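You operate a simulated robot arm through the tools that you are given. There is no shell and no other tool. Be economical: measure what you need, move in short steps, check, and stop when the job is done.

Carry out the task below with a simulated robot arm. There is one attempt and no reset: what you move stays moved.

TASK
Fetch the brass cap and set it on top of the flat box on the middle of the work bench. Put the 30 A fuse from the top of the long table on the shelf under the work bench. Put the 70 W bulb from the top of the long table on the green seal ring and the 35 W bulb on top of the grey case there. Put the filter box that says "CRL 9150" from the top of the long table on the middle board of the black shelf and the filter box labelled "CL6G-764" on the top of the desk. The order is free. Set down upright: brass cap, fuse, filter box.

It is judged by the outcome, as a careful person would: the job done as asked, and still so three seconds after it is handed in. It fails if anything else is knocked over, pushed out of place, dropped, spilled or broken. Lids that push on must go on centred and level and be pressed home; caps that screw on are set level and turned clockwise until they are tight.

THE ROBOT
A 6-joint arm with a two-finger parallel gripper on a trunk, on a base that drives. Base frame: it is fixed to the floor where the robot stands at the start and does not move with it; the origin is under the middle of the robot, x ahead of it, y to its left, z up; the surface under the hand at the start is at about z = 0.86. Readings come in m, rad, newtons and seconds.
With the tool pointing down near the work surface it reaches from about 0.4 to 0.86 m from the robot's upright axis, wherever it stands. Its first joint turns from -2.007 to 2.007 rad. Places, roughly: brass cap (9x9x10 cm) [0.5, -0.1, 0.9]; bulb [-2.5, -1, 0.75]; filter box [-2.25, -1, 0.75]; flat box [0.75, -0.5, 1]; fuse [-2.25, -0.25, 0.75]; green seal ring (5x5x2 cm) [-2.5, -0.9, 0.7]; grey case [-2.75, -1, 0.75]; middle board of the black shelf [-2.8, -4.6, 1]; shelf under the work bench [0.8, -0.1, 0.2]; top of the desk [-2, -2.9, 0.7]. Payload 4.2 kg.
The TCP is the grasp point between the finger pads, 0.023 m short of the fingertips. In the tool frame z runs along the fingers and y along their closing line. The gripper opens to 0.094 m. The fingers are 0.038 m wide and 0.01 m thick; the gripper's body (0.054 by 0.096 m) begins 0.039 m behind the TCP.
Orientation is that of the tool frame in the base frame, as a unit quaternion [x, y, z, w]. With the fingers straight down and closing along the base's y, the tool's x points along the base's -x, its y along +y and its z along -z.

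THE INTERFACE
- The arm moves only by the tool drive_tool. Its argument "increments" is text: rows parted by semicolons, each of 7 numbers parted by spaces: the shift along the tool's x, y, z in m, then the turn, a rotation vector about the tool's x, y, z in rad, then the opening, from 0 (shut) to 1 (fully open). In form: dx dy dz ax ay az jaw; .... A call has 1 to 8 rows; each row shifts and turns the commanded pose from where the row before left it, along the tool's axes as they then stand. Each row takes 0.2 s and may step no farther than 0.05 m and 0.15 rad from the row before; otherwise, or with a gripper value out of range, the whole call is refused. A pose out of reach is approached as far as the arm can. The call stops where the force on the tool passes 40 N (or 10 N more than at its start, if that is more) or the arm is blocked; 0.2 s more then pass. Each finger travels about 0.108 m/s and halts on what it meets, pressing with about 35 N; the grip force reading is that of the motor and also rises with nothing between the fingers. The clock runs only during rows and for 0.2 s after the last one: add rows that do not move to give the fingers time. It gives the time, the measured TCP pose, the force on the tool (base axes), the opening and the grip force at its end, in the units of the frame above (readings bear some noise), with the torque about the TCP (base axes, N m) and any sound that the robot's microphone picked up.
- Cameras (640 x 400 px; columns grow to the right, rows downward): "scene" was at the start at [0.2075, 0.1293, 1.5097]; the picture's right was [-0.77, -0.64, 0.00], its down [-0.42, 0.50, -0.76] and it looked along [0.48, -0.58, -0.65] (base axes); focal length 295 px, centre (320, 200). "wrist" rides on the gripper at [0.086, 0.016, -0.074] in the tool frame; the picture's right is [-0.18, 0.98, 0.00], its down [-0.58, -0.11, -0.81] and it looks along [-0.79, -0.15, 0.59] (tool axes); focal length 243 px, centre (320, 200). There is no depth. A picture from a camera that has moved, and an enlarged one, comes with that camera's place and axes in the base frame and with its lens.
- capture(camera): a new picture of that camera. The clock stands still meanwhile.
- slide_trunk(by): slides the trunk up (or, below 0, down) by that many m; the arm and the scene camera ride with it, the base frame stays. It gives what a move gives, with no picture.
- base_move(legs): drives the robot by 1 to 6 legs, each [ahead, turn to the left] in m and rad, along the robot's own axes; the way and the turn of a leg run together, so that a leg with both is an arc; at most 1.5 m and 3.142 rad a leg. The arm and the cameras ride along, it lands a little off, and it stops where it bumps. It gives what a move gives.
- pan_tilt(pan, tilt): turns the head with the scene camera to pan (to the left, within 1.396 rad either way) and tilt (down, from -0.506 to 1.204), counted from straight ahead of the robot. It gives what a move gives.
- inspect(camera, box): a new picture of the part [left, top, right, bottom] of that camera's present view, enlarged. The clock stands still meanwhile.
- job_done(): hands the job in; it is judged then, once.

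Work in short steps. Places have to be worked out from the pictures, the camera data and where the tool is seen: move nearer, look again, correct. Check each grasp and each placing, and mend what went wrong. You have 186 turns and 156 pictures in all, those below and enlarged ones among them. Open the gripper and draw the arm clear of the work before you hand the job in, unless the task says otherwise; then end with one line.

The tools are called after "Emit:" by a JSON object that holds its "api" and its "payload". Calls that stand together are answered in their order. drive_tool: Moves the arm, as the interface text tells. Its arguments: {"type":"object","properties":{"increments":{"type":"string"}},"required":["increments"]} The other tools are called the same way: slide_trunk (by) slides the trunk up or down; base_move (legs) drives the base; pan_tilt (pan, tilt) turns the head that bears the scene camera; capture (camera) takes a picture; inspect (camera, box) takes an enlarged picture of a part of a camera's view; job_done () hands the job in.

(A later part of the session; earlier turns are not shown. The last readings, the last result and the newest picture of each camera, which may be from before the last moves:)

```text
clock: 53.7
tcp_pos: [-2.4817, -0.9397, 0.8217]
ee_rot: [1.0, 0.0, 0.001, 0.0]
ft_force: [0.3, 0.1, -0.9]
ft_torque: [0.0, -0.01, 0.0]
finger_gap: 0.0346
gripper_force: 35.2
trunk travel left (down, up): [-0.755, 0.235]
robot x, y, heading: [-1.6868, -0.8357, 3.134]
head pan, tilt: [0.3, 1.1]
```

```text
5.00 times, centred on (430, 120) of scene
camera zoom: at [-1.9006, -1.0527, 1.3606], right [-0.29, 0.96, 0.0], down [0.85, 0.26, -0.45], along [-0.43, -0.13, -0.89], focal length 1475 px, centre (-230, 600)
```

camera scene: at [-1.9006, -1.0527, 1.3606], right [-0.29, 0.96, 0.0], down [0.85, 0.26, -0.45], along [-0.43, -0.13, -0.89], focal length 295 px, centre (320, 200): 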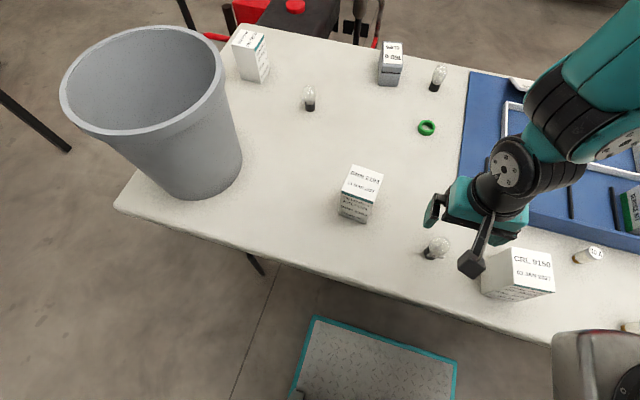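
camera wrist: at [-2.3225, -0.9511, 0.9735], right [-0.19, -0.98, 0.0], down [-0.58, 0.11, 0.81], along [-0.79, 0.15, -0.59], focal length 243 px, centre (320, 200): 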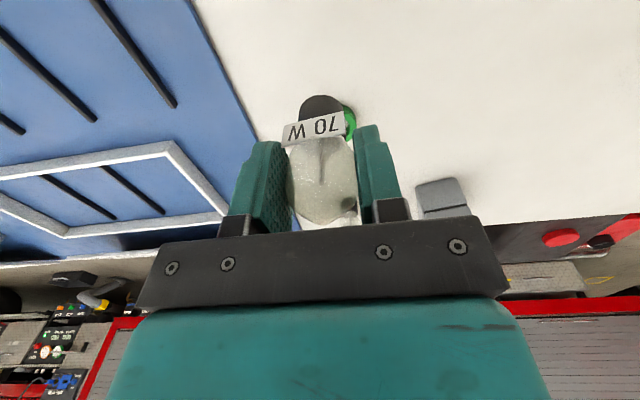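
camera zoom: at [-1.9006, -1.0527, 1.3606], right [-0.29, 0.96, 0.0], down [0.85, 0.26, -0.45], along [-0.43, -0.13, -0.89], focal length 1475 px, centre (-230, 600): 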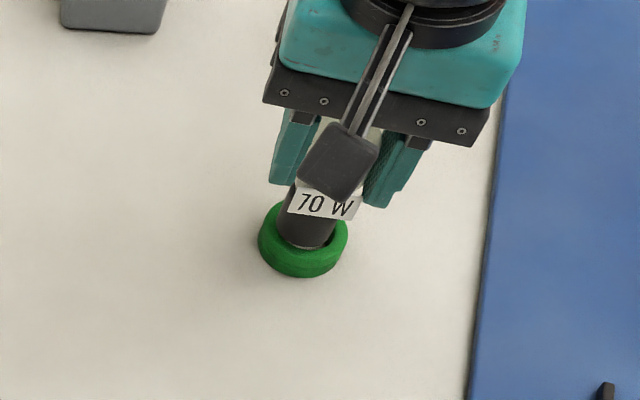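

Alignment holds; I keep lowering in 2 mm steps, with 1 mm y correction.

Emit:
{"api": "drive_tool", "payload": {"increments": "0 -0.001 0.002 0 0 0 0.25; 0 0 0.002 0 0 0 0.25; 0 0 0 0 0 0 0.25"}}

Emit:
{"api": "inspect", "payload": {"camera": "wrist", "box": [260, 60, 400, 170]}}

```text
clock: 54.5
tcp_pos: [-2.4814, -0.9378, 0.8189]
ee_rot: [1.0, 0.0, 0.0, 0.001]
ft_force: [-0.6, -0.2, -0.5]
ft_torque: [0.02, 0.02, 0.0]
finger_gap: 0.0344
gripper_force: 35.4
trunk travel left (down, up): [-0.755, 0.235]
robot x, y, heading: [-1.6879, -0.8403, 3.145]
head pan, tilt: [0.3, 1.1]
```

```text
3.64 times, centred on (330, 115) of wrist
camera zoom: at [-2.3935, -0.9564, 0.8933], right [-0.18, -0.98, 0.0], down [-0.58, 0.11, 0.81], along [-0.79, 0.15, -0.59], focal length 882 px, centre (284, 509)
```

zoom: 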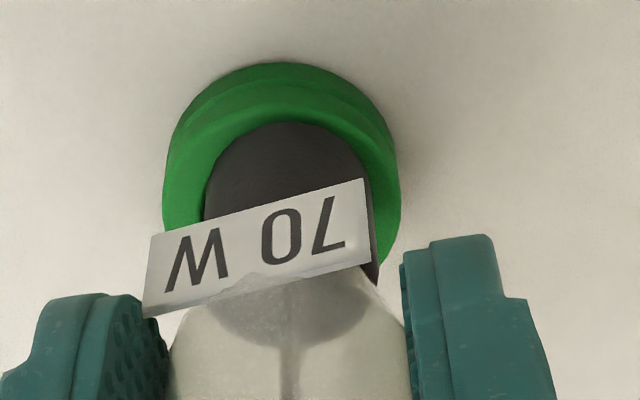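

Emit:
{"api": "drive_tool", "payload": {"increments": "0 0 0.0015 0 0 0 0.25; 0 0 0.0015 0 0 0 0.25; 0 0 0 0 0 0 0.25"}}

Emit:
{"api": "inspect", "payload": {"camera": "wrist", "box": [260, 60, 400, 170]}}

```text
clock: 55.3
tcp_pos: [-2.4816, -0.9392, 0.817]
ee_rot: [1.0, 0.0, -0.001, 0.0]
ft_force: [0.2, 0.6, 6.0]
ft_torque: [0.09, -0.03, -0.04]
finger_gap: 0.0345
gripper_force: 35.5
trunk travel left (down, up): [-0.755, 0.235]
robot x, y, heading: [-1.6883, -0.8397, 3.14]
head pan, tilt: [0.3, 1.1]
```

```text
3.64 times, centred on (330, 115) of wrist
camera zoom: at [-2.3945, -0.9567, 0.8907], right [-0.18, -0.98, 0.0], down [-0.58, 0.11, 0.81], along [-0.79, 0.15, -0.59], focal length 882 px, centre (284, 509)
```

zoom: 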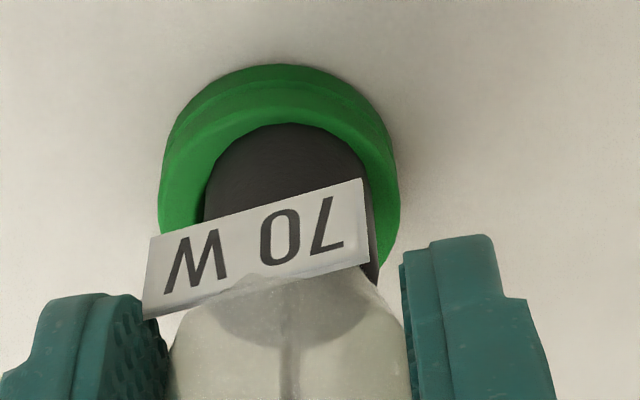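

Contact on the ring (6 N up). I release and lift straight off.

Emit:
{"api": "drive_tool", "payload": {"increments": "0 0 0 0 0 0 0.45; 0 0 0 0 0 0 0.7; 0 0 0 0 0 0 0.9; 0 0 0 0 0 0 1; 0 0 -0.03 0 0 0 1; 0 0 -0.05 0 0 0 1; 0 0 -0.05 0 0 0 1"}}

Emit:
{"api": "inspect", "payload": {"camera": "scene", "box": [370, 60, 490, 160]}}

```text
clock: 56.9
tcp_pos: [-2.4825, -0.939, 0.944]
ee_rot: [1.0, -0.001, 0.001, 0.0]
ft_force: [-0.3, 0.0, 0.4]
ft_torque: [-0.02, -0.01, -0.02]
finger_gap: 0.0942
gripper_force: 0.1
trunk travel left (down, up): [-0.755, 0.235]
robot x, y, heading: [-1.691, -0.8413, 3.145]
head pan, tilt: [0.3, 1.1]
```

```text
4.00 times, centred on (430, 110) of scene
camera zoom: at [-1.901, -1.0527, 1.3604], right [-0.29, 0.96, 0.0], down [0.85, 0.26, -0.45], along [-0.43, -0.13, -0.89], focal length 1180 px, centre (-120, 560)
```

zoom: 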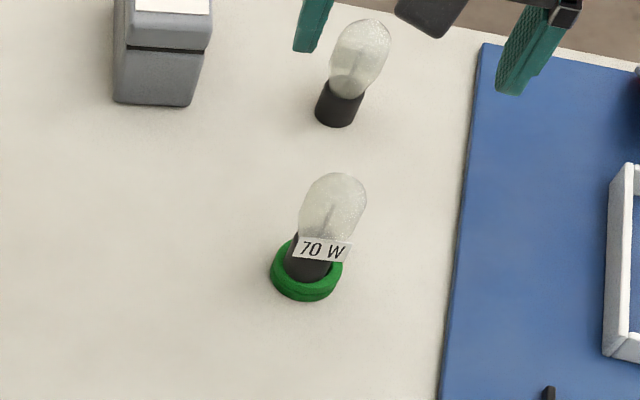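

The 70 W bulb stands on the ring. Next the fuses: I draw the hand back and pan the head right to read their labels.

Emit:
{"api": "drive_tool", "payload": {"increments": "0.03 0 -0.05 0 0 0 1; 0.045 0 -0.03 0 0 0 1; 0.045 0 0 0 0 0 1; 0.045 0 0 0 0 0 1; 0.045 0 0 0 0 0 1; 0.045 0 0 0 0 0 1"}}

Emit:
{"api": "pan_tilt", "payload": {"pan": -0.75, "tilt": 0.8}}

Emit:
{"api": "capture", "payload": {"camera": "scene"}}

```text
refused: row 1 steps farther than a row can; nothing moved
```

```text
clock: 58.2
tcp_pos: [-2.4822, -0.9401, 0.9439]
ee_rot: [1.0, -0.001, -0.001, 0.0]
ft_force: [-0.3, 0.2, 0.7]
ft_torque: [0.02, 0.02, -0.03]
finger_gap: 0.094
gripper_force: 0.1
trunk travel left (down, up): [-0.755, 0.235]
robot x, y, heading: [-1.69, -0.8386, 3.135]
head pan, tilt: [-0.75, 0.799]
```

```text
115 pictures are left
camera scene: at [-1.8991, -0.979, 1.3823], right [0.68, 0.73, 0.0], down [0.52, -0.49, -0.7], along [-0.51, 0.48, -0.72], focal length 295 px, centre (320, 200)
```

scene: 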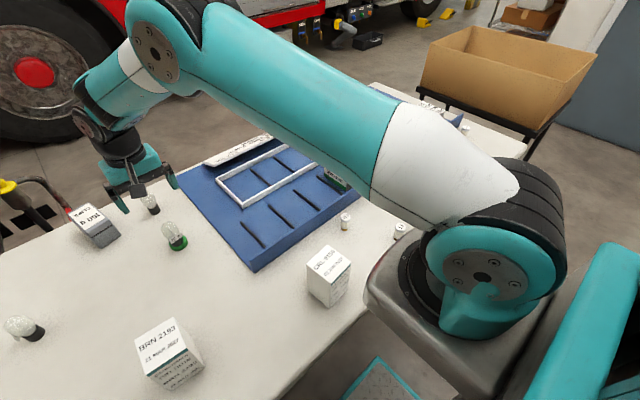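

The arm blocks the view. I retract the hand properly and back off a little.

Emit:
{"api": "drive_tool", "payload": {"increments": "0.02 0 -0.04 0 0 0 1; 0.03 0 -0.03 0 0 0 1; 0.045 0 0 0 0 0 1; 0.045 0 0 0 0 0 1; 0.045 0 0 0 0 0 1; 0.045 0 0 0 0 0 1; 0.04 0 0 0 0 0 1"}}

Emit:
{"api": "base_move", "payload": {"legs": [[-0.45, 0], [0, -1.2]]}}

Emit:
{"api": "pan_tilt", "payload": {"pan": 0.6, "tilt": 0.6}}

Emit:
{"api": "capture", "payload": {"camera": "scene"}}

```text
clock: 59.8
tcp_pos: [-2.2114, -0.9389, 1.0138]
ee_rot: [1.0, -0.001, 0.0, -0.001]
ft_force: [-0.8, -0.2, -0.6]
ft_torque: [0.06, -0.03, -0.01]
finger_gap: 0.094
gripper_force: 0.0
trunk travel left (down, up): [-0.755, 0.235]
robot x, y, heading: [-1.6906, -0.8387, 3.141]
head pan, tilt: [-0.75, 0.799]
```

```text
clock: 65.5
tcp_pos: [-1.5266, -0.3871, 1.0121]
ee_rot: [0.825, -0.565, -0.001, 0.0]
ft_force: [-1.1, 0.5, -0.4]
ft_torque: [0.02, -0.02, -0.04]
finger_gap: 0.0941
gripper_force: 0.0
trunk travel left (down, up): [-0.755, 0.235]
robot x, y, heading: [-1.2404, -0.839, 1.945]
head pan, tilt: [-0.75, 0.799]
```

```text
clock: 67.0
tcp_pos: [-1.5262, -0.3893, 1.0141]
ee_rot: [0.826, -0.564, 0.0, 0.0]
ft_force: [-0.3, -0.3, 0.5]
ft_torque: [-0.01, 0.02, 0.0]
finger_gap: 0.0942
gripper_force: 0.1
trunk travel left (down, up): [-0.755, 0.235]
robot x, y, heading: [-1.2457, -0.8332, 1.944]
head pan, tilt: [0.6, 0.6]
```

```text
114 pictures are left
camera scene: at [-1.5518, -0.7188, 1.3992], right [0.57, 0.82, 0.0], down [0.47, -0.32, -0.82], along [-0.68, 0.47, -0.57], focal length 295 px, centre (320, 200)
```

scene: 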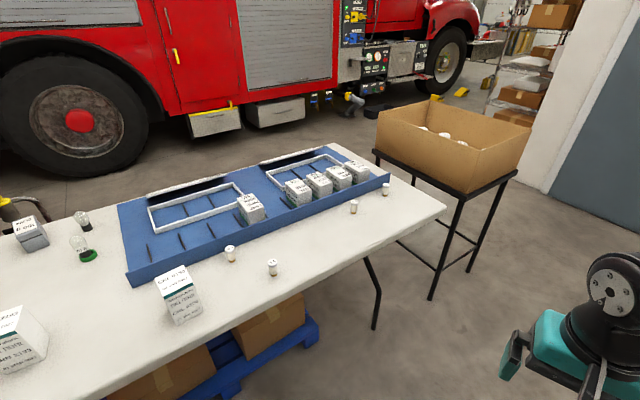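

Emit:
{"api": "inspect", "payload": {"camera": "scene", "box": [210, 170, 410, 290]}}

```text
3.20 times, centred on (310, 230) of scene
camera zoom: at [-1.5518, -0.7188, 1.3992], right [0.57, 0.82, 0.0], down [0.47, -0.32, -0.82], along [-0.68, 0.47, -0.57], focal length 944 px, centre (352, 104)
```

zoom: 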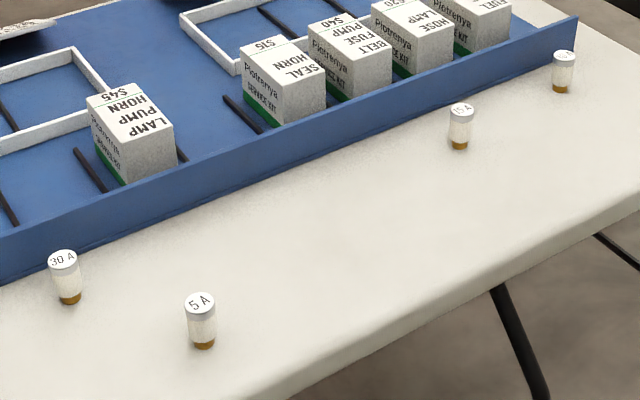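

The fuse beside the CRL box reads 30 A, at about (-2.232, -0.58). I double-check the far one's label.

Emit:
{"api": "inspect", "payload": {"camera": "scene", "box": [366, 175, 406, 200]}}

```text
16.00 times, centred on (386, 188) of scene
camera zoom: at [-1.5518, -0.7188, 1.3992], right [0.57, 0.82, 0.0], down [0.47, -0.32, -0.82], along [-0.68, 0.47, -0.57], focal length 4721 px, centre (-736, 400)
```

zoom: 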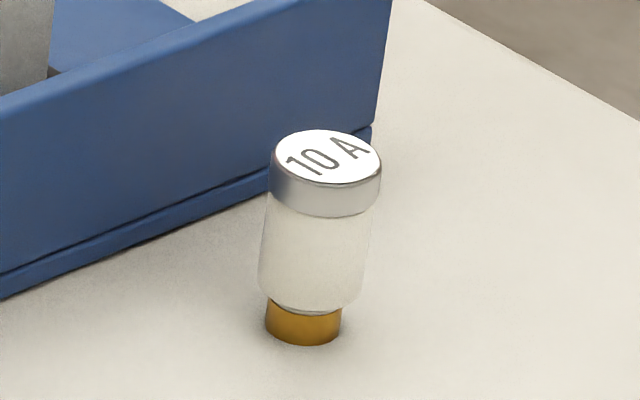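

Confirmed: that one is 10 A. I position to pick the 30 A fuse; because it must go under the bench I will grasp it with the fingers tilted forward. I drive to about (-1.6, -0.75).

Emit:
{"api": "base_move", "payload": {"legs": [[0, 0.967], [0.364, 0], [0, 0.23]]}}

Emit:
{"api": "drive_tool", "payload": {"increments": "0 -0.045 0 0 -0.12 0 1; 0 -0.045 0 0 -0.12 0 1; 0 -0.045 0 0 -0.12 0 1; 0 -0.045 0 0 -0.12 0 1; 0 -0.045 0 0 -0.12 0 1; 0 -0.045 0 0 -0.1 0 1; 0 -0.03 0 0 0 0 1"}}

Emit:
{"api": "pan_tilt", "payload": {"pan": -0.5, "tilt": 0.9}}

Emit:
{"api": "capture", "payload": {"camera": "scene"}}

Emit:
{"api": "capture", "payload": {"camera": "wrist"}}

```text
clock: 72.6
tcp_pos: [-2.1246, -0.8466, 1.0133]
ee_rot: [1.0, -0.007, 0.0, 0.0]
ft_force: [1.0, -0.2, 0.6]
ft_torque: [0.02, 0.0, -0.01]
finger_gap: 0.0942
gripper_force: 0.0
trunk travel left (down, up): [-0.755, 0.235]
robot x, y, heading: [-1.6001, -0.7548, 3.127]
head pan, tilt: [0.6, 0.6]
```

```text
clock: 74.2
tcp_pos: [-2.1965, -0.5538, 1.0173]
ee_rot: [0.939, -0.007, -0.344, -0.003]
ft_force: [0.3, -0.2, 1.0]
ft_torque: [0.04, 0.0, -0.01]
finger_gap: 0.094
gripper_force: 0.1
out of reach, approached as far as the arm can: row 3, 4, 5, 6
trunk travel left (down, up): [-0.755, 0.235]
robot x, y, heading: [-1.5984, -0.7546, 3.122]
head pan, tilt: [0.6, 0.6]
```

```text
clock: 75.5
tcp_pos: [-2.1968, -0.5532, 1.0173]
ee_rot: [0.939, -0.007, -0.343, -0.003]
ft_force: [0.4, 0.3, -0.4]
ft_torque: [0.02, 0.01, -0.02]
finger_gap: 0.0941
gripper_force: 0.1
trunk travel left (down, up): [-0.755, 0.235]
robot x, y, heading: [-1.5995, -0.7532, 3.129]
head pan, tilt: [-0.499, 0.901]
```

```text
111 pictures are left
camera scene: at [-1.8201, -0.9098, 1.3745], right [0.49, 0.87, 0.0], down [0.68, -0.38, -0.62], along [-0.54, 0.3, -0.78], focal length 295 px, centre (320, 200)
```

scene: 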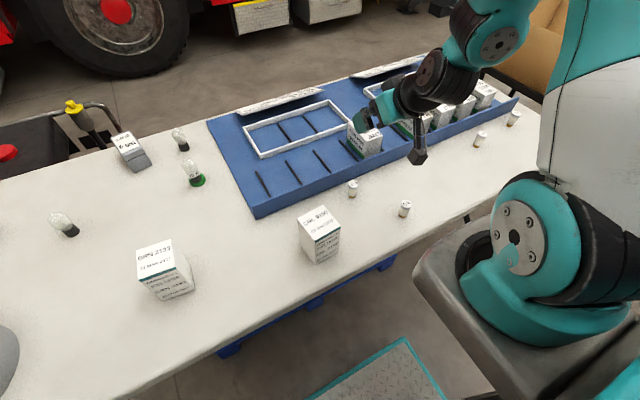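

```text
110 pictures are left
camera wrist: at [-2.0816, -0.5731, 1.0181], right [-0.15, -0.98, 0.12], down [0.08, 0.11, 0.99], along [-0.99, 0.16, 0.06], focal length 243 px, centre (320, 200)
```

wrist: 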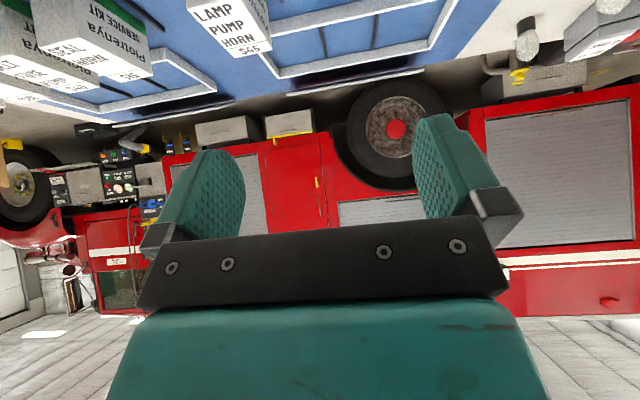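

The 30 A fuse is at about (-2.232, -0.580). I ease the tilt to 0.55 rad so the wrist camera clears the table, and go to a pre-grasp point 10 cm back along the fingers.

Emit:
{"api": "drive_tool", "payload": {"increments": "0 0 0 0 0.15 0 1; 0.0245 0.0066 0.032 0 0 0 1; 0.0245 0.0066 0.032 0 0 0 1; 0.0245 0.0066 0.032 0 0 0 1; 0.0245 0.0066 0.032 0 0 0 1; 0 0 0 0 0 0 1"}}

Emit:
{"api": "capture", "payload": {"camera": "wrist"}}

Emit:
{"api": "capture", "payload": {"camera": "scene"}}

```text
clock: 77.0
tcp_pos: [-2.1824, -0.5784, 0.8552]
ee_rot: [0.962, -0.006, -0.272, -0.002]
ft_force: [-0.4, -0.2, 0.4]
ft_torque: [0.02, -0.01, 0.01]
finger_gap: 0.094
gripper_force: 0.0
trunk travel left (down, up): [-0.755, 0.235]
robot x, y, heading: [-1.5997, -0.7519, 3.126]
head pan, tilt: [-0.499, 0.901]
```

```text
109 pictures are left
camera wrist: at [-2.069, -0.5973, 0.8745], right [-0.17, -0.98, 0.1], down [-0.07, 0.11, 0.99], along [-0.98, 0.16, -0.09], focal length 243 px, centre (320, 200)
```

wrist: 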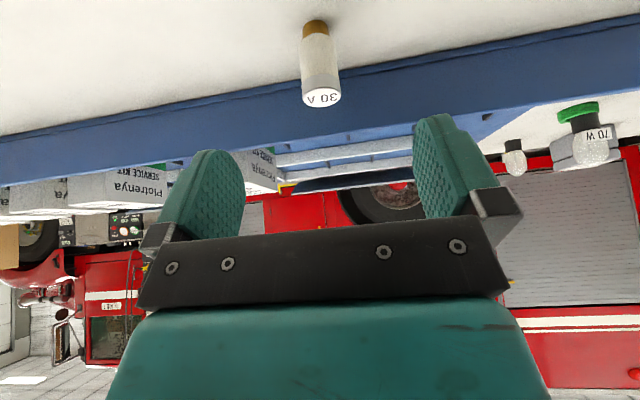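

```text
108 pictures are left
camera scene: at [-1.8199, -0.9098, 1.3745], right [0.49, 0.87, 0.0], down [0.68, -0.38, -0.62], along [-0.54, 0.3, -0.78], focal length 295 px, centre (320, 200)
```

scene: 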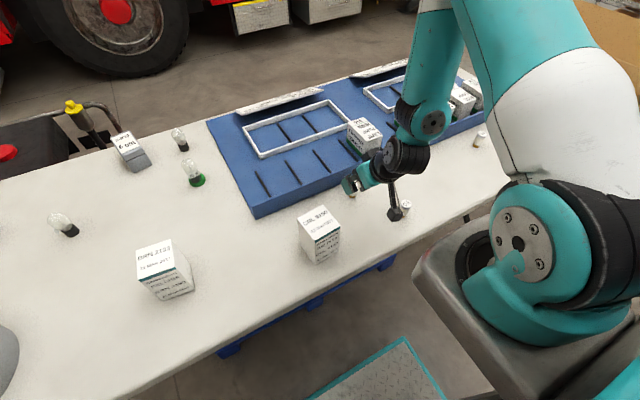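

The fuse sits centred ahead. I advance 9.6 cm along the fingers and check.

Emit:
{"api": "drive_tool", "payload": {"increments": "0.001 0 0.035 0 0 0 1; 0.001 0 0.035 0 0 0 1; 0 0 0.026 0 0 0 1; 0 0 0 0 0 0 1"}}

Emit:
{"api": "capture", "payload": {"camera": "wrist"}}

```text
clock: 78.0
tcp_pos: [-2.2303, -0.5777, 0.7748]
ee_rot: [0.962, -0.006, -0.272, -0.002]
ft_force: [0.5, -0.2, -0.4]
ft_torque: [0.03, -0.01, 0.02]
finger_gap: 0.0942
gripper_force: 0.1
trunk travel left (down, up): [-0.755, 0.235]
robot x, y, heading: [-1.6007, -0.7542, 3.131]
head pan, tilt: [-0.499, 0.901]
```

```text
107 pictures are left
camera wrist: at [-2.1172, -0.598, 0.7922], right [-0.17, -0.98, 0.1], down [-0.07, 0.11, 0.99], along [-0.98, 0.16, -0.09], focal length 243 px, centre (320, 200)
```

wrist: 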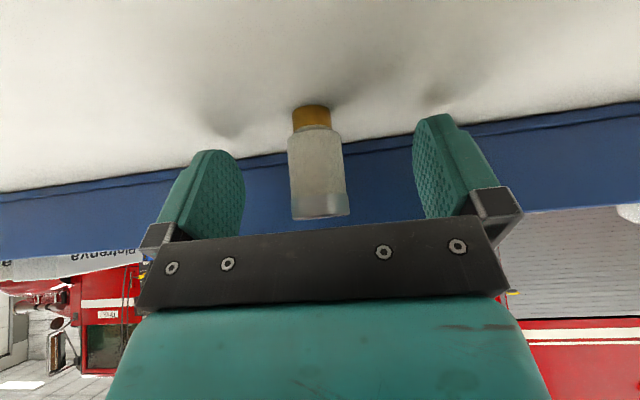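

Fuse between the pads; fingertips clear of the table. I close.

Emit:
{"api": "drive_tool", "payload": {"increments": "0 0 0 0 0 0 0.6; 0 0 0 0 0 0 0.3; 0 0 0 0 0 0 0.15; 0 0 0 0 0 0 0.15; 0 0 0 0 0 0 0.15"}}

Emit:
{"api": "capture", "payload": {"camera": "wrist"}}

```text
clock: 79.2
tcp_pos: [-2.2318, -0.578, 0.7738]
ee_rot: [0.962, -0.007, -0.272, -0.002]
ft_force: [-0.3, 0.3, 0.3]
ft_torque: [0.01, -0.03, -0.01]
finger_gap: 0.0255
gripper_force: 35.1
trunk travel left (down, up): [-0.755, 0.235]
robot x, y, heading: [-1.6005, -0.7502, 3.125]
head pan, tilt: [-0.499, 0.901]
```

```text
106 pictures are left
camera wrist: at [-2.1172, -0.598, 0.7925], right [-0.17, -0.98, 0.1], down [-0.07, 0.11, 0.99], along [-0.98, 0.16, -0.09], focal length 243 px, centre (320, 200)
```

wrist: 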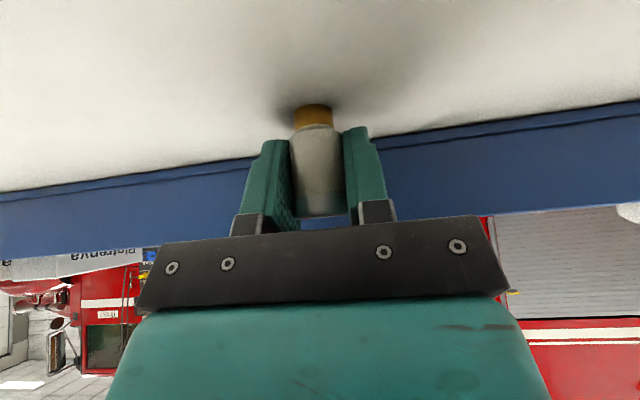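

Fuse gripped. I lift it 20 cm straight up, back off, and drive round to in front of the work bench.

Emit:
{"api": "drive_tool", "payload": {"increments": "-0.021 0 -0.034 0 0 0 0.15; -0.021 0 -0.034 0 0 0 0.15; -0.021 0 -0.034 0 0 0 0.15; -0.021 0 -0.034 0 0 0 0.15; -0.021 0 -0.034 0 0 0 0.15; 0 0 0 0 0 0 0.15"}}

Emit:
{"api": "base_move", "payload": {"legs": [[-0.4, 0], [0, -1.998], [0.94, 0], [0, -1.13]]}}

Emit:
{"api": "pan_tilt", "payload": {"pan": -0.2, "tilt": 0.6}}

Emit:
{"api": "capture", "payload": {"camera": "scene"}}

Emit:
{"api": "capture", "payload": {"camera": "wrist"}}

```text
clock: 80.5
tcp_pos: [-2.2283, -0.5777, 0.975]
ee_rot: [0.962, -0.007, -0.271, -0.003]
ft_force: [0.4, 0.9, -0.3]
ft_torque: [0.04, 0.0, -0.01]
finger_gap: 0.0254
gripper_force: 34.8
trunk travel left (down, up): [-0.755, 0.235]
robot x, y, heading: [-1.5969, -0.7521, 3.13]
head pan, tilt: [-0.499, 0.901]
```

```text
clock: 95.2
tcp_pos: [-0.1633, -0.0908, 0.9741]
ee_rot: [0.004, 0.962, -0.001, 0.273]
ft_force: [0.3, -0.8, -1.1]
ft_torque: [0.0, 0.03, 0.02]
finger_gap: 0.0254
gripper_force: 34.6
trunk travel left (down, up): [-0.755, 0.235]
robot x, y, heading: [-0.7928, 0.0821, -0.008]
head pan, tilt: [-0.499, 0.901]
```

```text
clock: 96.0
tcp_pos: [-0.1639, -0.0891, 0.9739]
ee_rot: [0.004, 0.962, -0.001, 0.273]
ft_force: [0.4, -0.3, -0.4]
ft_torque: [0.02, -0.05, 0.03]
finger_gap: 0.025
gripper_force: 35.2
trunk travel left (down, up): [-0.755, 0.235]
robot x, y, heading: [-0.7946, 0.0799, -0.009]
head pan, tilt: [-0.201, 0.6]
```

```text
105 pictures are left
camera scene: at [-0.551, 0.2569, 1.3991], right [-0.21, -0.98, 0.0], down [-0.55, 0.12, -0.82], along [0.81, -0.17, -0.57], focal length 295 px, centre (320, 200)
```

scene: 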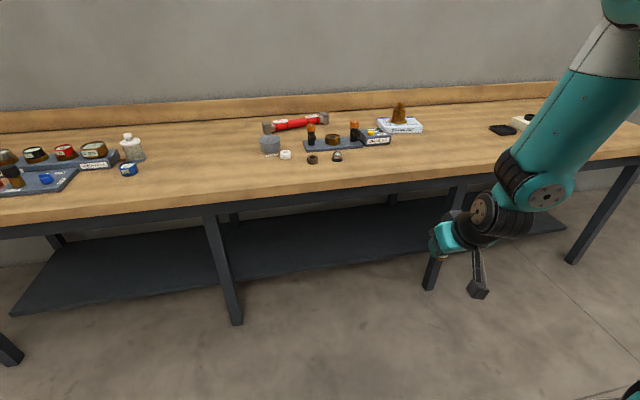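

```text
104 pictures are left
camera wrist: at [-0.2762, -0.074, 0.9923], right [0.16, 0.98, 0.1], down [0.07, -0.11, 0.99], along [0.98, -0.16, -0.09], focal length 243 px, centre (320, 200)
```

wrist: 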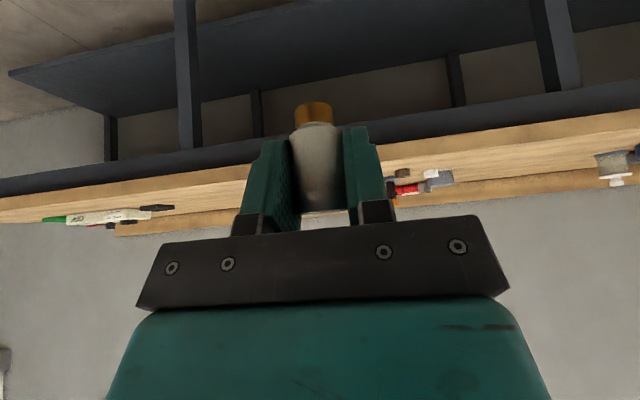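

The fuse is held upright. I extend the arm forward and a bit down so the elbow sits low, then lower the trunk by 0.6 m, and check the arm's shape before going under the bench.

Emit:
{"api": "drive_tool", "payload": {"increments": "-0.0206 0 0.0302 0 0 0 0.15; -0.0206 0 0.0302 0 0 0 0.15; -0.0206 0 0.0302 0 0 0 0.15; -0.0206 0 0.0302 0 0 0 0.15; -0.0206 0 0.0302 0 0 0 0.15; -0.0206 0 0.0302 0 0 0 0.15; 0 0 0 0 0 0 0.15"}}

Emit:
{"api": "pan_tilt", "payload": {"pan": -0.7, "tilt": 0.2}}

Emit:
{"api": "capture", "payload": {"camera": "scene"}}

```text
clock: 97.6
tcp_pos: [0.0351, -0.092, 0.8822]
ee_rot: [0.004, 0.962, -0.001, 0.272]
ft_force: [-0.4, -0.6, -0.5]
ft_torque: [0.01, -0.04, -0.01]
finger_gap: 0.0251
gripper_force: 34.8
trunk travel left (down, up): [-0.755, 0.235]
robot x, y, heading: [-0.7931, 0.082, -0.01]
head pan, tilt: [-0.201, 0.6]
```

```text
clock: 98.5
tcp_pos: [0.037, -0.0905, 0.8825]
ee_rot: [0.005, 0.962, -0.002, 0.273]
ft_force: [0.5, 0.5, 0.5]
ft_torque: [0.02, -0.01, 0.0]
finger_gap: 0.0253
gripper_force: 35.1
trunk travel left (down, up): [-0.755, 0.235]
robot x, y, heading: [-0.7933, 0.0849, -0.007]
head pan, tilt: [-0.7, 0.201]
```

```text
103 pictures are left
camera scene: at [-0.5666, 0.2147, 1.4359], right [-0.65, -0.76, 0.0], down [-0.15, 0.13, -0.98], along [0.74, -0.64, -0.2], focal length 295 px, centre (320, 200)
```

scene: 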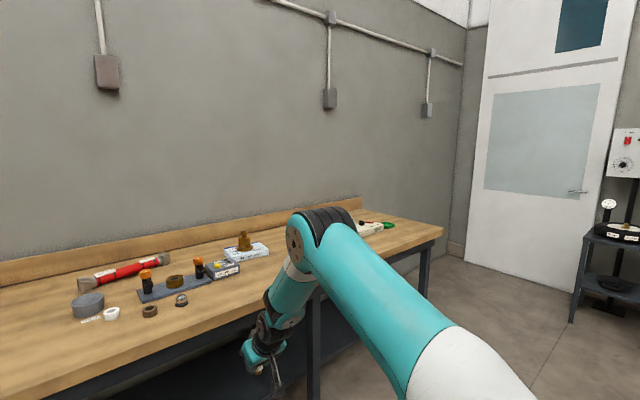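

The elbow is ~0.43 m above the TCP. I extend 10 cm more to flatten the arm and look again.

Emit:
{"api": "drive_tool", "payload": {"increments": "-0.028 0 0.0174 0 0 0 0.15; -0.028 0 0.0174 0 0 0 0.15; -0.028 0 0.0174 0 0 0 0.15; 0 0 0 0 0 0 0.15"}}

Emit:
{"api": "capture", "payload": {"camera": "scene"}}

```text
clock: 99.5
tcp_pos: [0.1354, -0.0937, 0.8839]
ee_rot: [0.005, 0.962, -0.002, 0.272]
ft_force: [-0.3, 0.1, -0.5]
ft_torque: [-0.01, -0.02, -0.02]
finger_gap: 0.0251
gripper_force: 35.1
trunk travel left (down, up): [-0.755, 0.235]
robot x, y, heading: [-0.794, 0.0839, -0.012]
head pan, tilt: [-0.7, 0.201]
```

```text
102 pictures are left
camera scene: at [-0.5668, 0.2146, 1.436], right [-0.65, -0.76, 0.0], down [-0.15, 0.13, -0.98], along [0.74, -0.64, -0.2], focal length 295 px, centre (320, 200)
```

scene: 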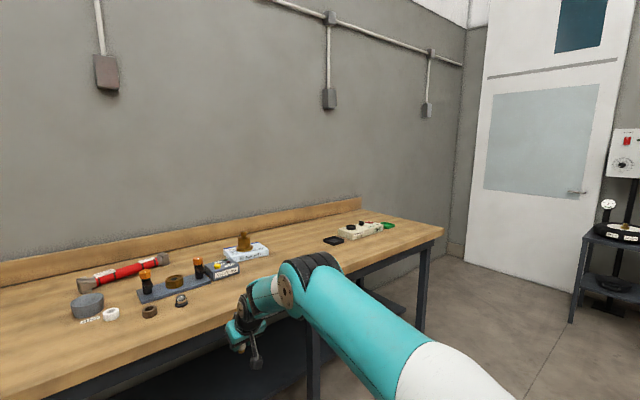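

Now the elbow is only ~0.33 m above the TCP and well behind it. I lower the trunk by 0.53 m and look at the shelf.

Emit:
{"api": "slide_trunk", "payload": {"by": -0.53}}

Emit:
{"api": "pan_tilt", "payload": {"pan": -0.4, "tilt": 0.4}}

Emit:
{"api": "capture", "payload": {"camera": "scene"}}

Emit:
{"api": "capture", "payload": {"camera": "wrist"}}

```text
refused: -0.53 is not a number from -0.4 to 0.4
```

```text
clock: 100.3
tcp_pos: [0.1351, -0.0938, 0.8833]
ee_rot: [0.004, 0.962, -0.001, 0.272]
ft_force: [-0.4, -0.2, -0.3]
ft_torque: [-0.02, 0.02, 0.02]
finger_gap: 0.0249
gripper_force: 35.3
trunk travel left (down, up): [-0.755, 0.235]
robot x, y, heading: [-0.7936, 0.0846, -0.01]
head pan, tilt: [-0.4, 0.4]
```

```text
101 pictures are left
camera scene: at [-0.5524, 0.2384, 1.4175], right [-0.4, -0.92, 0.0], down [-0.36, 0.15, -0.92], along [0.85, -0.37, -0.39], focal length 295 px, centre (320, 200)
```

scene: 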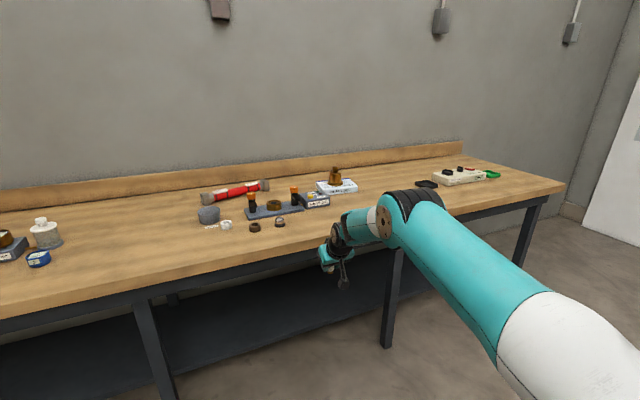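

```text
100 pictures are left
camera wrist: at [0.0238, -0.079, 0.902], right [0.16, 0.98, 0.1], down [0.07, -0.11, 0.99], along [0.98, -0.16, -0.09], focal length 243 px, centre (320, 200)
```

wrist: 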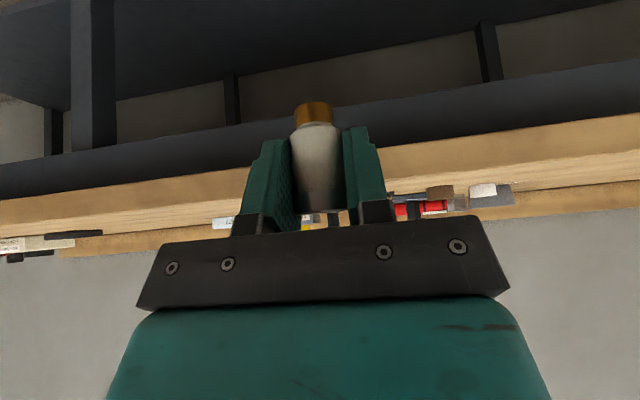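

The slide is limited to 0.4 per call; I lower in two steps.

Emit:
{"api": "slide_trunk", "payload": {"by": -0.4}}

Emit:
{"api": "slide_trunk", "payload": {"by": -0.12}}

Emit:
{"api": "capture", "payload": {"camera": "wrist"}}

Emit:
{"api": "capture", "payload": {"camera": "scene"}}

```text
clock: 104.1
tcp_pos: [0.1364, -0.0937, 0.4832]
ee_rot: [0.004, 0.962, -0.001, 0.273]
ft_force: [0.5, 0.0, -1.3]
ft_torque: [0.0, 0.0, 0.0]
finger_gap: 0.0252
gripper_force: 35.2
trunk travel left (down, up): [-0.355, 0.635]
robot x, y, heading: [-0.7917, 0.0833, -0.011]
head pan, tilt: [-0.4, 0.4]
```

```text
clock: 105.6
tcp_pos: [0.1361, -0.0944, 0.3633]
ee_rot: [0.004, 0.962, -0.001, 0.272]
ft_force: [0.6, -0.3, 0.1]
ft_torque: [0.01, -0.03, 0.04]
finger_gap: 0.0252
gripper_force: 35.4
trunk travel left (down, up): [-0.235, 0.755]
robot x, y, heading: [-0.7941, 0.0825, -0.006]
head pan, tilt: [-0.4, 0.4]
```

```text
99 pictures are left
camera wrist: at [0.0238, -0.0789, 0.382], right [0.16, 0.98, 0.1], down [0.07, -0.11, 0.99], along [0.98, -0.16, -0.09], focal length 243 px, centre (320, 200)
```

wrist: 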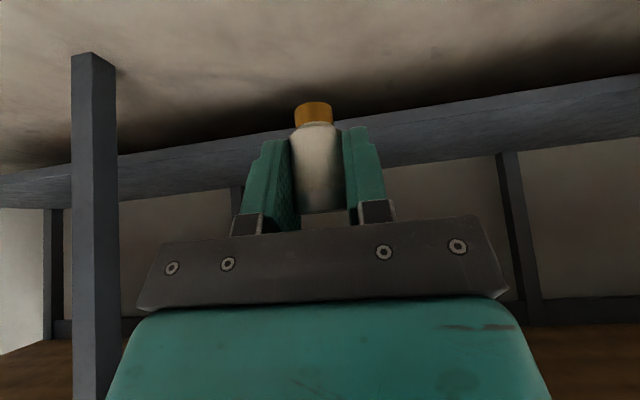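

```text
98 pictures are left
camera scene: at [-0.5524, 0.2385, 0.8975], right [-0.4, -0.92, 0.0], down [-0.36, 0.15, -0.92], along [0.85, -0.37, -0.39], focal length 295 px, centre (320, 200)
```

scene: 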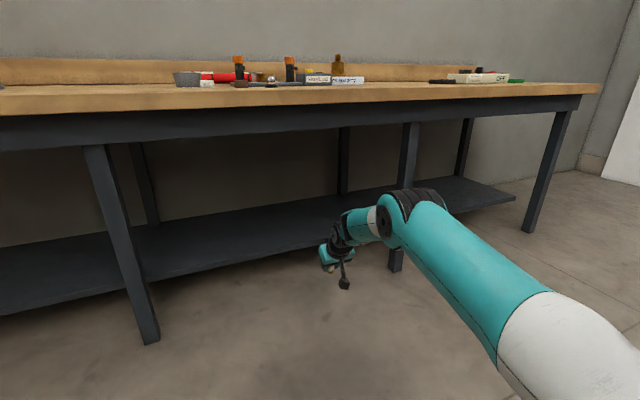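

The shelf's front edge is near x 0.56, z ≈ 0.16; the under-bench rail bottom near z 0.73. I lower 9 cm more so the elbow passes well under the rail, then drive in 0.35 m and look.

Emit:
{"api": "slide_trunk", "payload": {"by": -0.09}}

Emit:
{"api": "base_move", "payload": {"legs": [[0.35, 0]]}}

Emit:
{"api": "capture", "payload": {"camera": "wrist"}}

Emit:
{"api": "capture", "payload": {"camera": "scene"}}

```text
clock: 106.9
tcp_pos: [0.1345, -0.0948, 0.2747]
ee_rot: [0.004, 0.962, -0.001, 0.273]
ft_force: [0.8, 0.5, 0.3]
ft_torque: [0.02, 0.01, 0.0]
finger_gap: 0.0253
gripper_force: 34.9
trunk travel left (down, up): [-0.145, 0.845]
robot x, y, heading: [-0.7939, 0.0844, -0.005]
head pan, tilt: [-0.4, 0.4]
```

```text
clock: 109.2
tcp_pos: [0.4909, -0.0969, 0.2732]
ee_rot: [0.003, 0.962, -0.001, 0.272]
ft_force: [0.6, 0.4, -0.5]
ft_torque: [-0.01, -0.02, -0.02]
finger_gap: 0.0251
gripper_force: 35.4
trunk travel left (down, up): [-0.145, 0.845]
robot x, y, heading: [-0.4372, 0.0782, -0.004]
head pan, tilt: [-0.4, 0.4]
```

```text
97 pictures are left
camera wrist: at [0.3782, -0.0812, 0.2919], right [0.16, 0.98, 0.1], down [0.07, -0.11, 0.99], along [0.98, -0.16, -0.09], focal length 243 px, centre (320, 200)
```

wrist: 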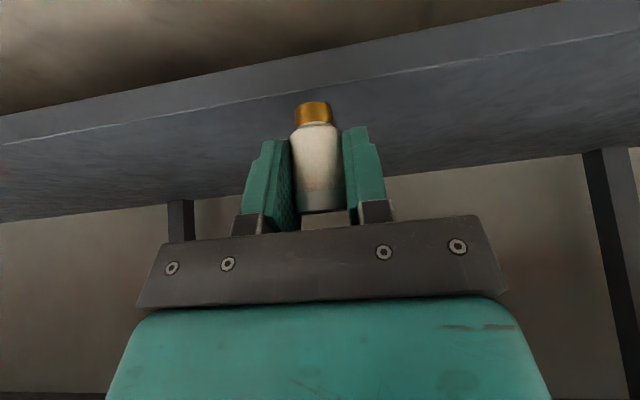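

```text
96 pictures are left
camera scene: at [-0.1982, 0.2358, 0.8074], right [-0.4, -0.92, 0.0], down [-0.36, 0.15, -0.92], along [0.85, -0.36, -0.39], focal length 295 px, centre (320, 200)
```

scene: 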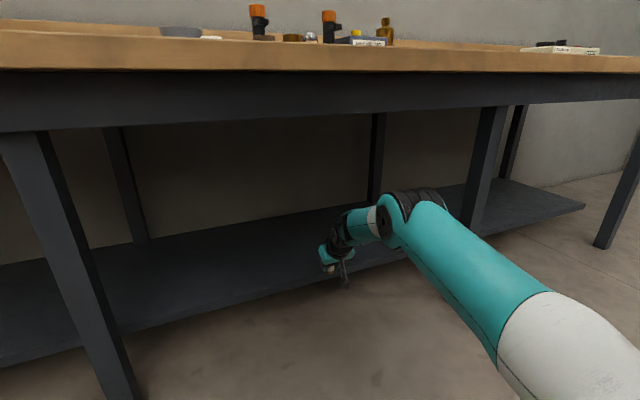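

I zoom to measure the shelf edge more exactly.

Emit:
{"api": "inspect", "payload": {"camera": "scene", "box": [220, 220, 380, 320]}}

Emit:
{"api": "inspect", "payload": {"camera": "wrist", "box": [240, 40, 400, 140]}}

```text
4.00 times, centred on (300, 270) of scene
camera zoom: at [-0.1982, 0.2358, 0.8074], right [-0.4, -0.92, 0.0], down [-0.36, 0.15, -0.92], along [0.85, -0.36, -0.39], focal length 1180 px, centre (400, -80)
```

zoom: 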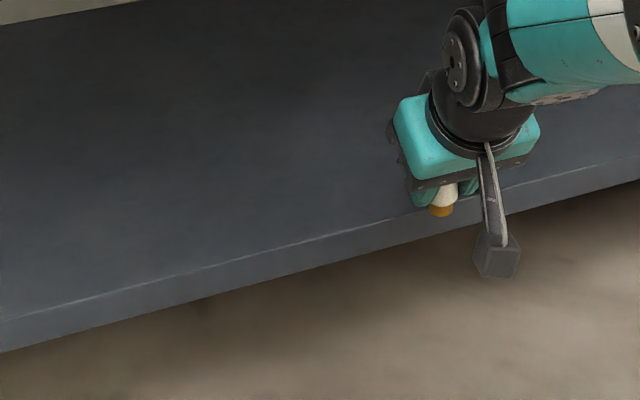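

```text
4.00 times, centred on (320, 90) of wrist
camera zoom: at [0.3782, -0.0812, 0.2919], right [0.16, 0.98, 0.1], down [0.07, -0.11, 0.99], along [0.98, -0.16, -0.09], focal length 970 px, centre (320, 640)
```

zoom: 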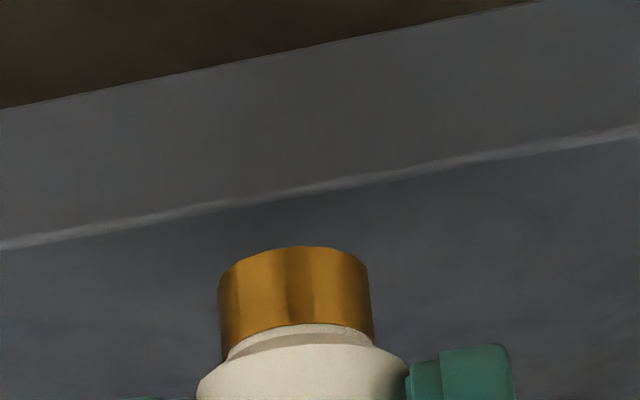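

The shelf top is at about z 0.17, front edge x ≈ 0.57. I drive 0.19 m further in, so the fuse is ~10 cm past the edge.

Emit:
{"api": "base_move", "payload": {"legs": [[0.19, 0]]}}

Emit:
{"api": "capture", "payload": {"camera": "scene"}}

Emit:
{"api": "capture", "payload": {"camera": "wrist"}}

```text
clock: 110.7
tcp_pos: [0.6818, -0.0968, 0.2735]
ee_rot: [0.003, 0.962, -0.001, 0.272]
ft_force: [-0.2, -0.1, -0.3]
ft_torque: [0.02, -0.02, 0.02]
finger_gap: 0.0253
gripper_force: 35.2
trunk travel left (down, up): [-0.145, 0.845]
robot x, y, heading: [-0.2455, 0.0773, -0.006]
head pan, tilt: [-0.4, 0.4]
```

```text
93 pictures are left
camera scene: at [-0.0071, 0.2351, 0.8074], right [-0.39, -0.92, 0.0], down [-0.36, 0.15, -0.92], along [0.85, -0.36, -0.39], focal length 295 px, centre (320, 200)
```

scene: 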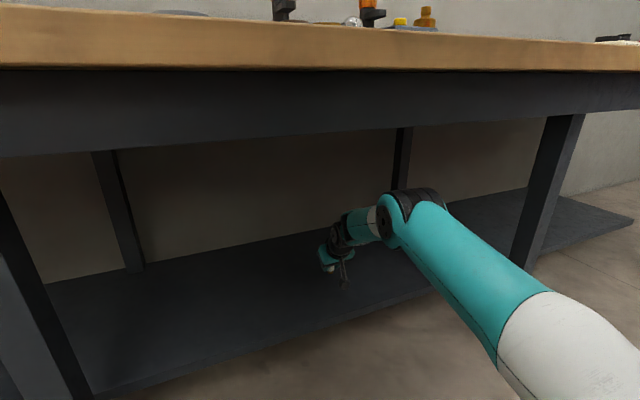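

```text
92 pictures are left
camera wrist: at [0.57, -0.0806, 0.2919], right [0.16, 0.98, 0.1], down [0.07, -0.11, 0.99], along [0.98, -0.15, -0.09], focal length 243 px, centre (320, 200)
```

wrist: 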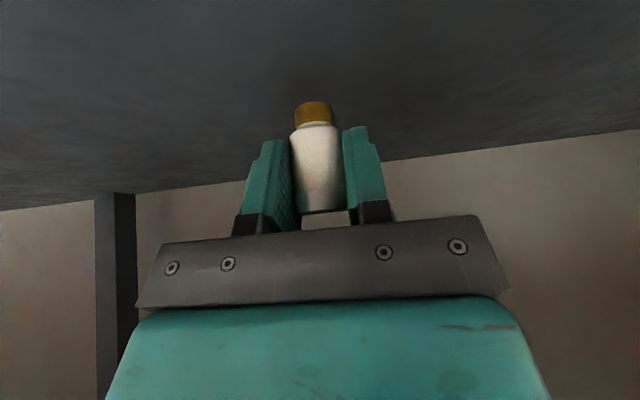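

Well over the shelf. I lower vertically 4 cm in 1 cm steps.

Emit:
{"api": "drive_tool", "payload": {"increments": "0.0052 0 0.0085 0 0 0 0.15; 0.0052 0 0.0085 0 0 0 0.15; 0.0052 0 0.0085 0 0 0 0.15; 0.0052 0 0.0085 0 0 0 0.15; 0 0 0 0 0 0 0.15"}}

Emit:
{"api": "inspect", "payload": {"camera": "scene", "box": [270, 210, 430, 310]}}

Emit:
{"api": "inspect", "payload": {"camera": "wrist", "box": [220, 40, 420, 165]}}

```text
clock: 111.9
tcp_pos: [0.6804, -0.0958, 0.2334]
ee_rot: [0.002, 0.962, -0.001, 0.273]
ft_force: [0.3, -0.1, 0.2]
ft_torque: [-0.03, 0.01, -0.03]
finger_gap: 0.0253
gripper_force: 34.8
trunk travel left (down, up): [-0.145, 0.845]
robot x, y, heading: [-0.2424, 0.0776, 0.0]
head pan, tilt: [-0.4, 0.4]
```

```text
4.00 times, centred on (350, 260) of scene
camera zoom: at [-0.0071, 0.2351, 0.8074], right [-0.39, -0.92, 0.0], down [-0.36, 0.15, -0.92], along [0.85, -0.36, -0.39], focal length 1180 px, centre (200, -40)
```

zoom: 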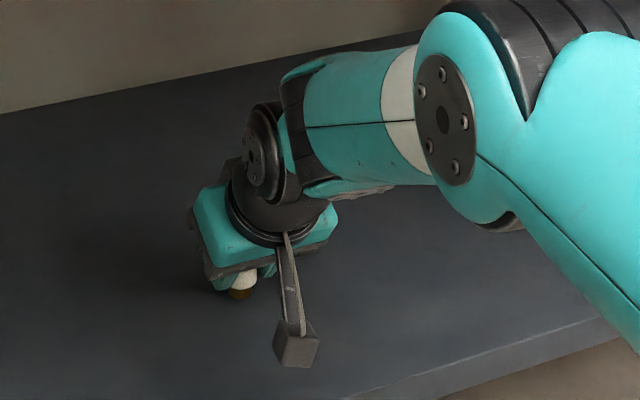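

```text
3.20 times, centred on (320, 102) of wrist
camera zoom: at [0.5689, -0.0802, 0.2517], right [0.16, 0.98, 0.1], down [0.07, -0.11, 0.99], along [0.98, -0.15, -0.09], focal length 776 px, centre (320, 512)
```

zoom: 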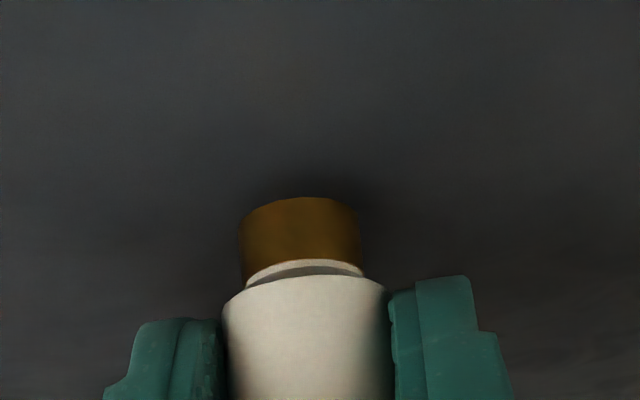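

Contact shadow is strengthening. I go on in 4 mm steps.

Emit:
{"api": "drive_tool", "payload": {"increments": "0.0021 0 0.0034 0 0 0 0.15; 0.0021 0 0.0034 0 0 0 0.15; 0.001 0 0.0017 0 0 0 0.15; 0 0 0 0 0 0 0.15"}}

Emit:
{"api": "inspect", "payload": {"camera": "wrist", "box": [220, 40, 420, 165]}}

```text
clock: 112.9
tcp_pos: [0.6819, -0.0965, 0.2261]
ee_rot: [0.003, 0.962, -0.002, 0.275]
ft_force: [-3.1, 1.4, 15.1]
ft_torque: [0.03, 0.09, -0.02]
finger_gap: 0.0255
gripper_force: 35.5
trunk travel left (down, up): [-0.145, 0.845]
robot x, y, heading: [-0.2463, 0.0802, -0.002]
head pan, tilt: [-0.4, 0.4]
```

```text
3.20 times, centred on (320, 102) of wrist
camera zoom: at [0.5704, -0.0811, 0.2438], right [0.16, 0.98, 0.1], down [0.07, -0.11, 0.99], along [0.98, -0.15, -0.08], focal length 776 px, centre (320, 512)
```

zoom: 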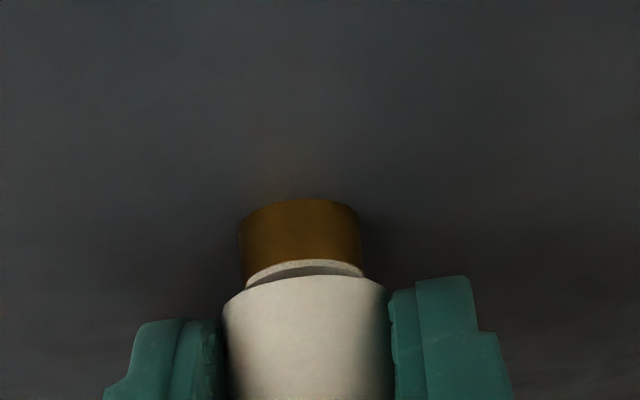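

Contact (15 N). I ease up 1 mm and open the fingers.

Emit:
{"api": "drive_tool", "payload": {"increments": "-0.0006 0 -0.001 0 0 0 0.15; 0 0 0 0 0 0 0.3; 0 0 0 0 0 0 0.5; 0 0 0 0 0 0 0.8; 0 0 0 0 0 0 1; 0 0 0 0 0 0 1"}}

Emit:
{"api": "capture", "payload": {"camera": "wrist"}}

```text
clock: 114.3
tcp_pos: [0.6818, -0.0965, 0.2241]
ee_rot: [0.002, 0.962, -0.001, 0.273]
ft_force: [-0.1, -0.2, 0.6]
ft_torque: [0.0, 0.0, -0.02]
finger_gap: 0.0938
gripper_force: 0.2
trunk travel left (down, up): [-0.145, 0.845]
robot x, y, heading: [-0.2449, 0.0774, -0.008]
head pan, tilt: [-0.4, 0.4]
```

```text
88 pictures are left
camera wrist: at [0.5699, -0.0811, 0.2429], right [0.16, 0.98, 0.1], down [0.07, -0.11, 0.99], along [0.98, -0.15, -0.09], focal length 243 px, centre (320, 200)
```

wrist: 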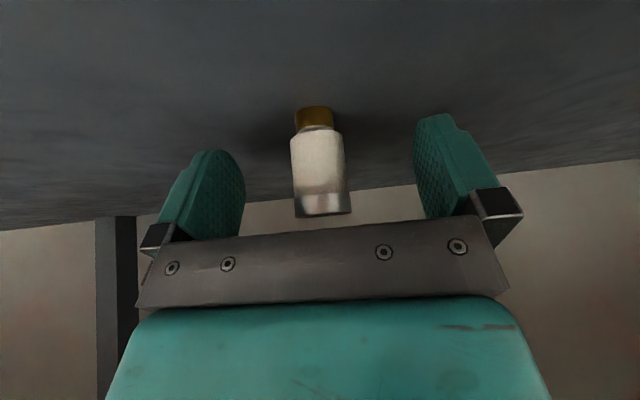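

The fuse stands upright on the shelf. I withdraw along the fingers and back out.

Emit:
{"api": "drive_tool", "payload": {"increments": "0 0 -0.03 0 0 0 1; 0 0 -0.03 0 0 0 1; 0 0 -0.02 0 0 0 1; 0 0 0 0 0 0 1"}}

Emit:
{"api": "base_move", "payload": {"legs": [[-0.55, 0]]}}

Emit:
{"api": "capture", "payload": {"camera": "wrist"}}

Emit:
{"api": "capture", "payload": {"camera": "scene"}}

```text
clock: 115.3
tcp_pos: [0.6409, -0.095, 0.2956]
ee_rot: [0.002, 0.962, -0.001, 0.272]
ft_force: [-0.4, 0.2, -1.2]
ft_torque: [0.02, 0.01, 0.0]
finger_gap: 0.0939
gripper_force: 0.0
trunk travel left (down, up): [-0.145, 0.845]
robot x, y, heading: [-0.2443, 0.0777, -0.008]
head pan, tilt: [-0.4, 0.4]
```

```text
clock: 118.5
tcp_pos: [0.0903, -0.0897, 0.2946]
ee_rot: [0.001, 0.962, -0.001, 0.273]
ft_force: [0.2, -0.3, -0.3]
ft_torque: [0.0, -0.04, 0.0]
finger_gap: 0.0941
gripper_force: 0.0
trunk travel left (down, up): [-0.145, 0.845]
robot x, y, heading: [-0.7993, 0.0852, -0.003]
head pan, tilt: [-0.4, 0.4]
```

```text
87 pictures are left
camera wrist: at [-0.0207, -0.075, 0.3127], right [0.16, 0.98, 0.1], down [0.07, -0.11, 0.99], along [0.98, -0.15, -0.09], focal length 243 px, centre (320, 200)
```

wrist: 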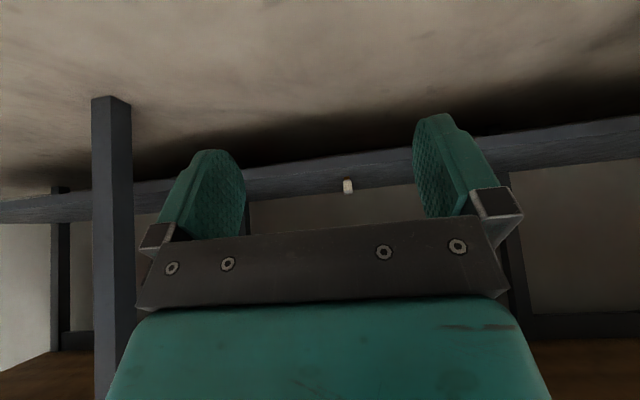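

```text
86 pictures are left
camera scene: at [-0.5574, 0.238, 0.8074], right [-0.39, -0.92, 0.0], down [-0.36, 0.15, -0.92], along [0.85, -0.36, -0.39], focal length 295 px, centre (320, 200)
```

scene: 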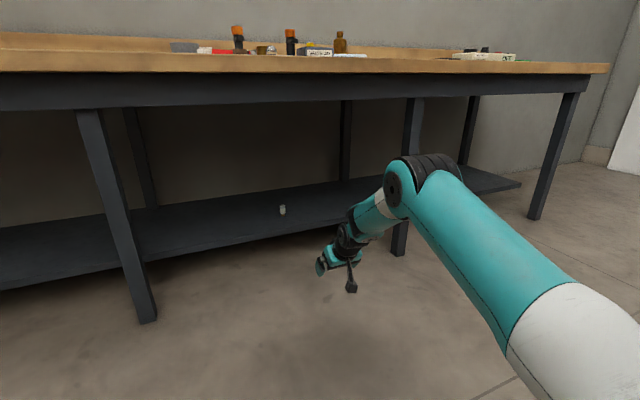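

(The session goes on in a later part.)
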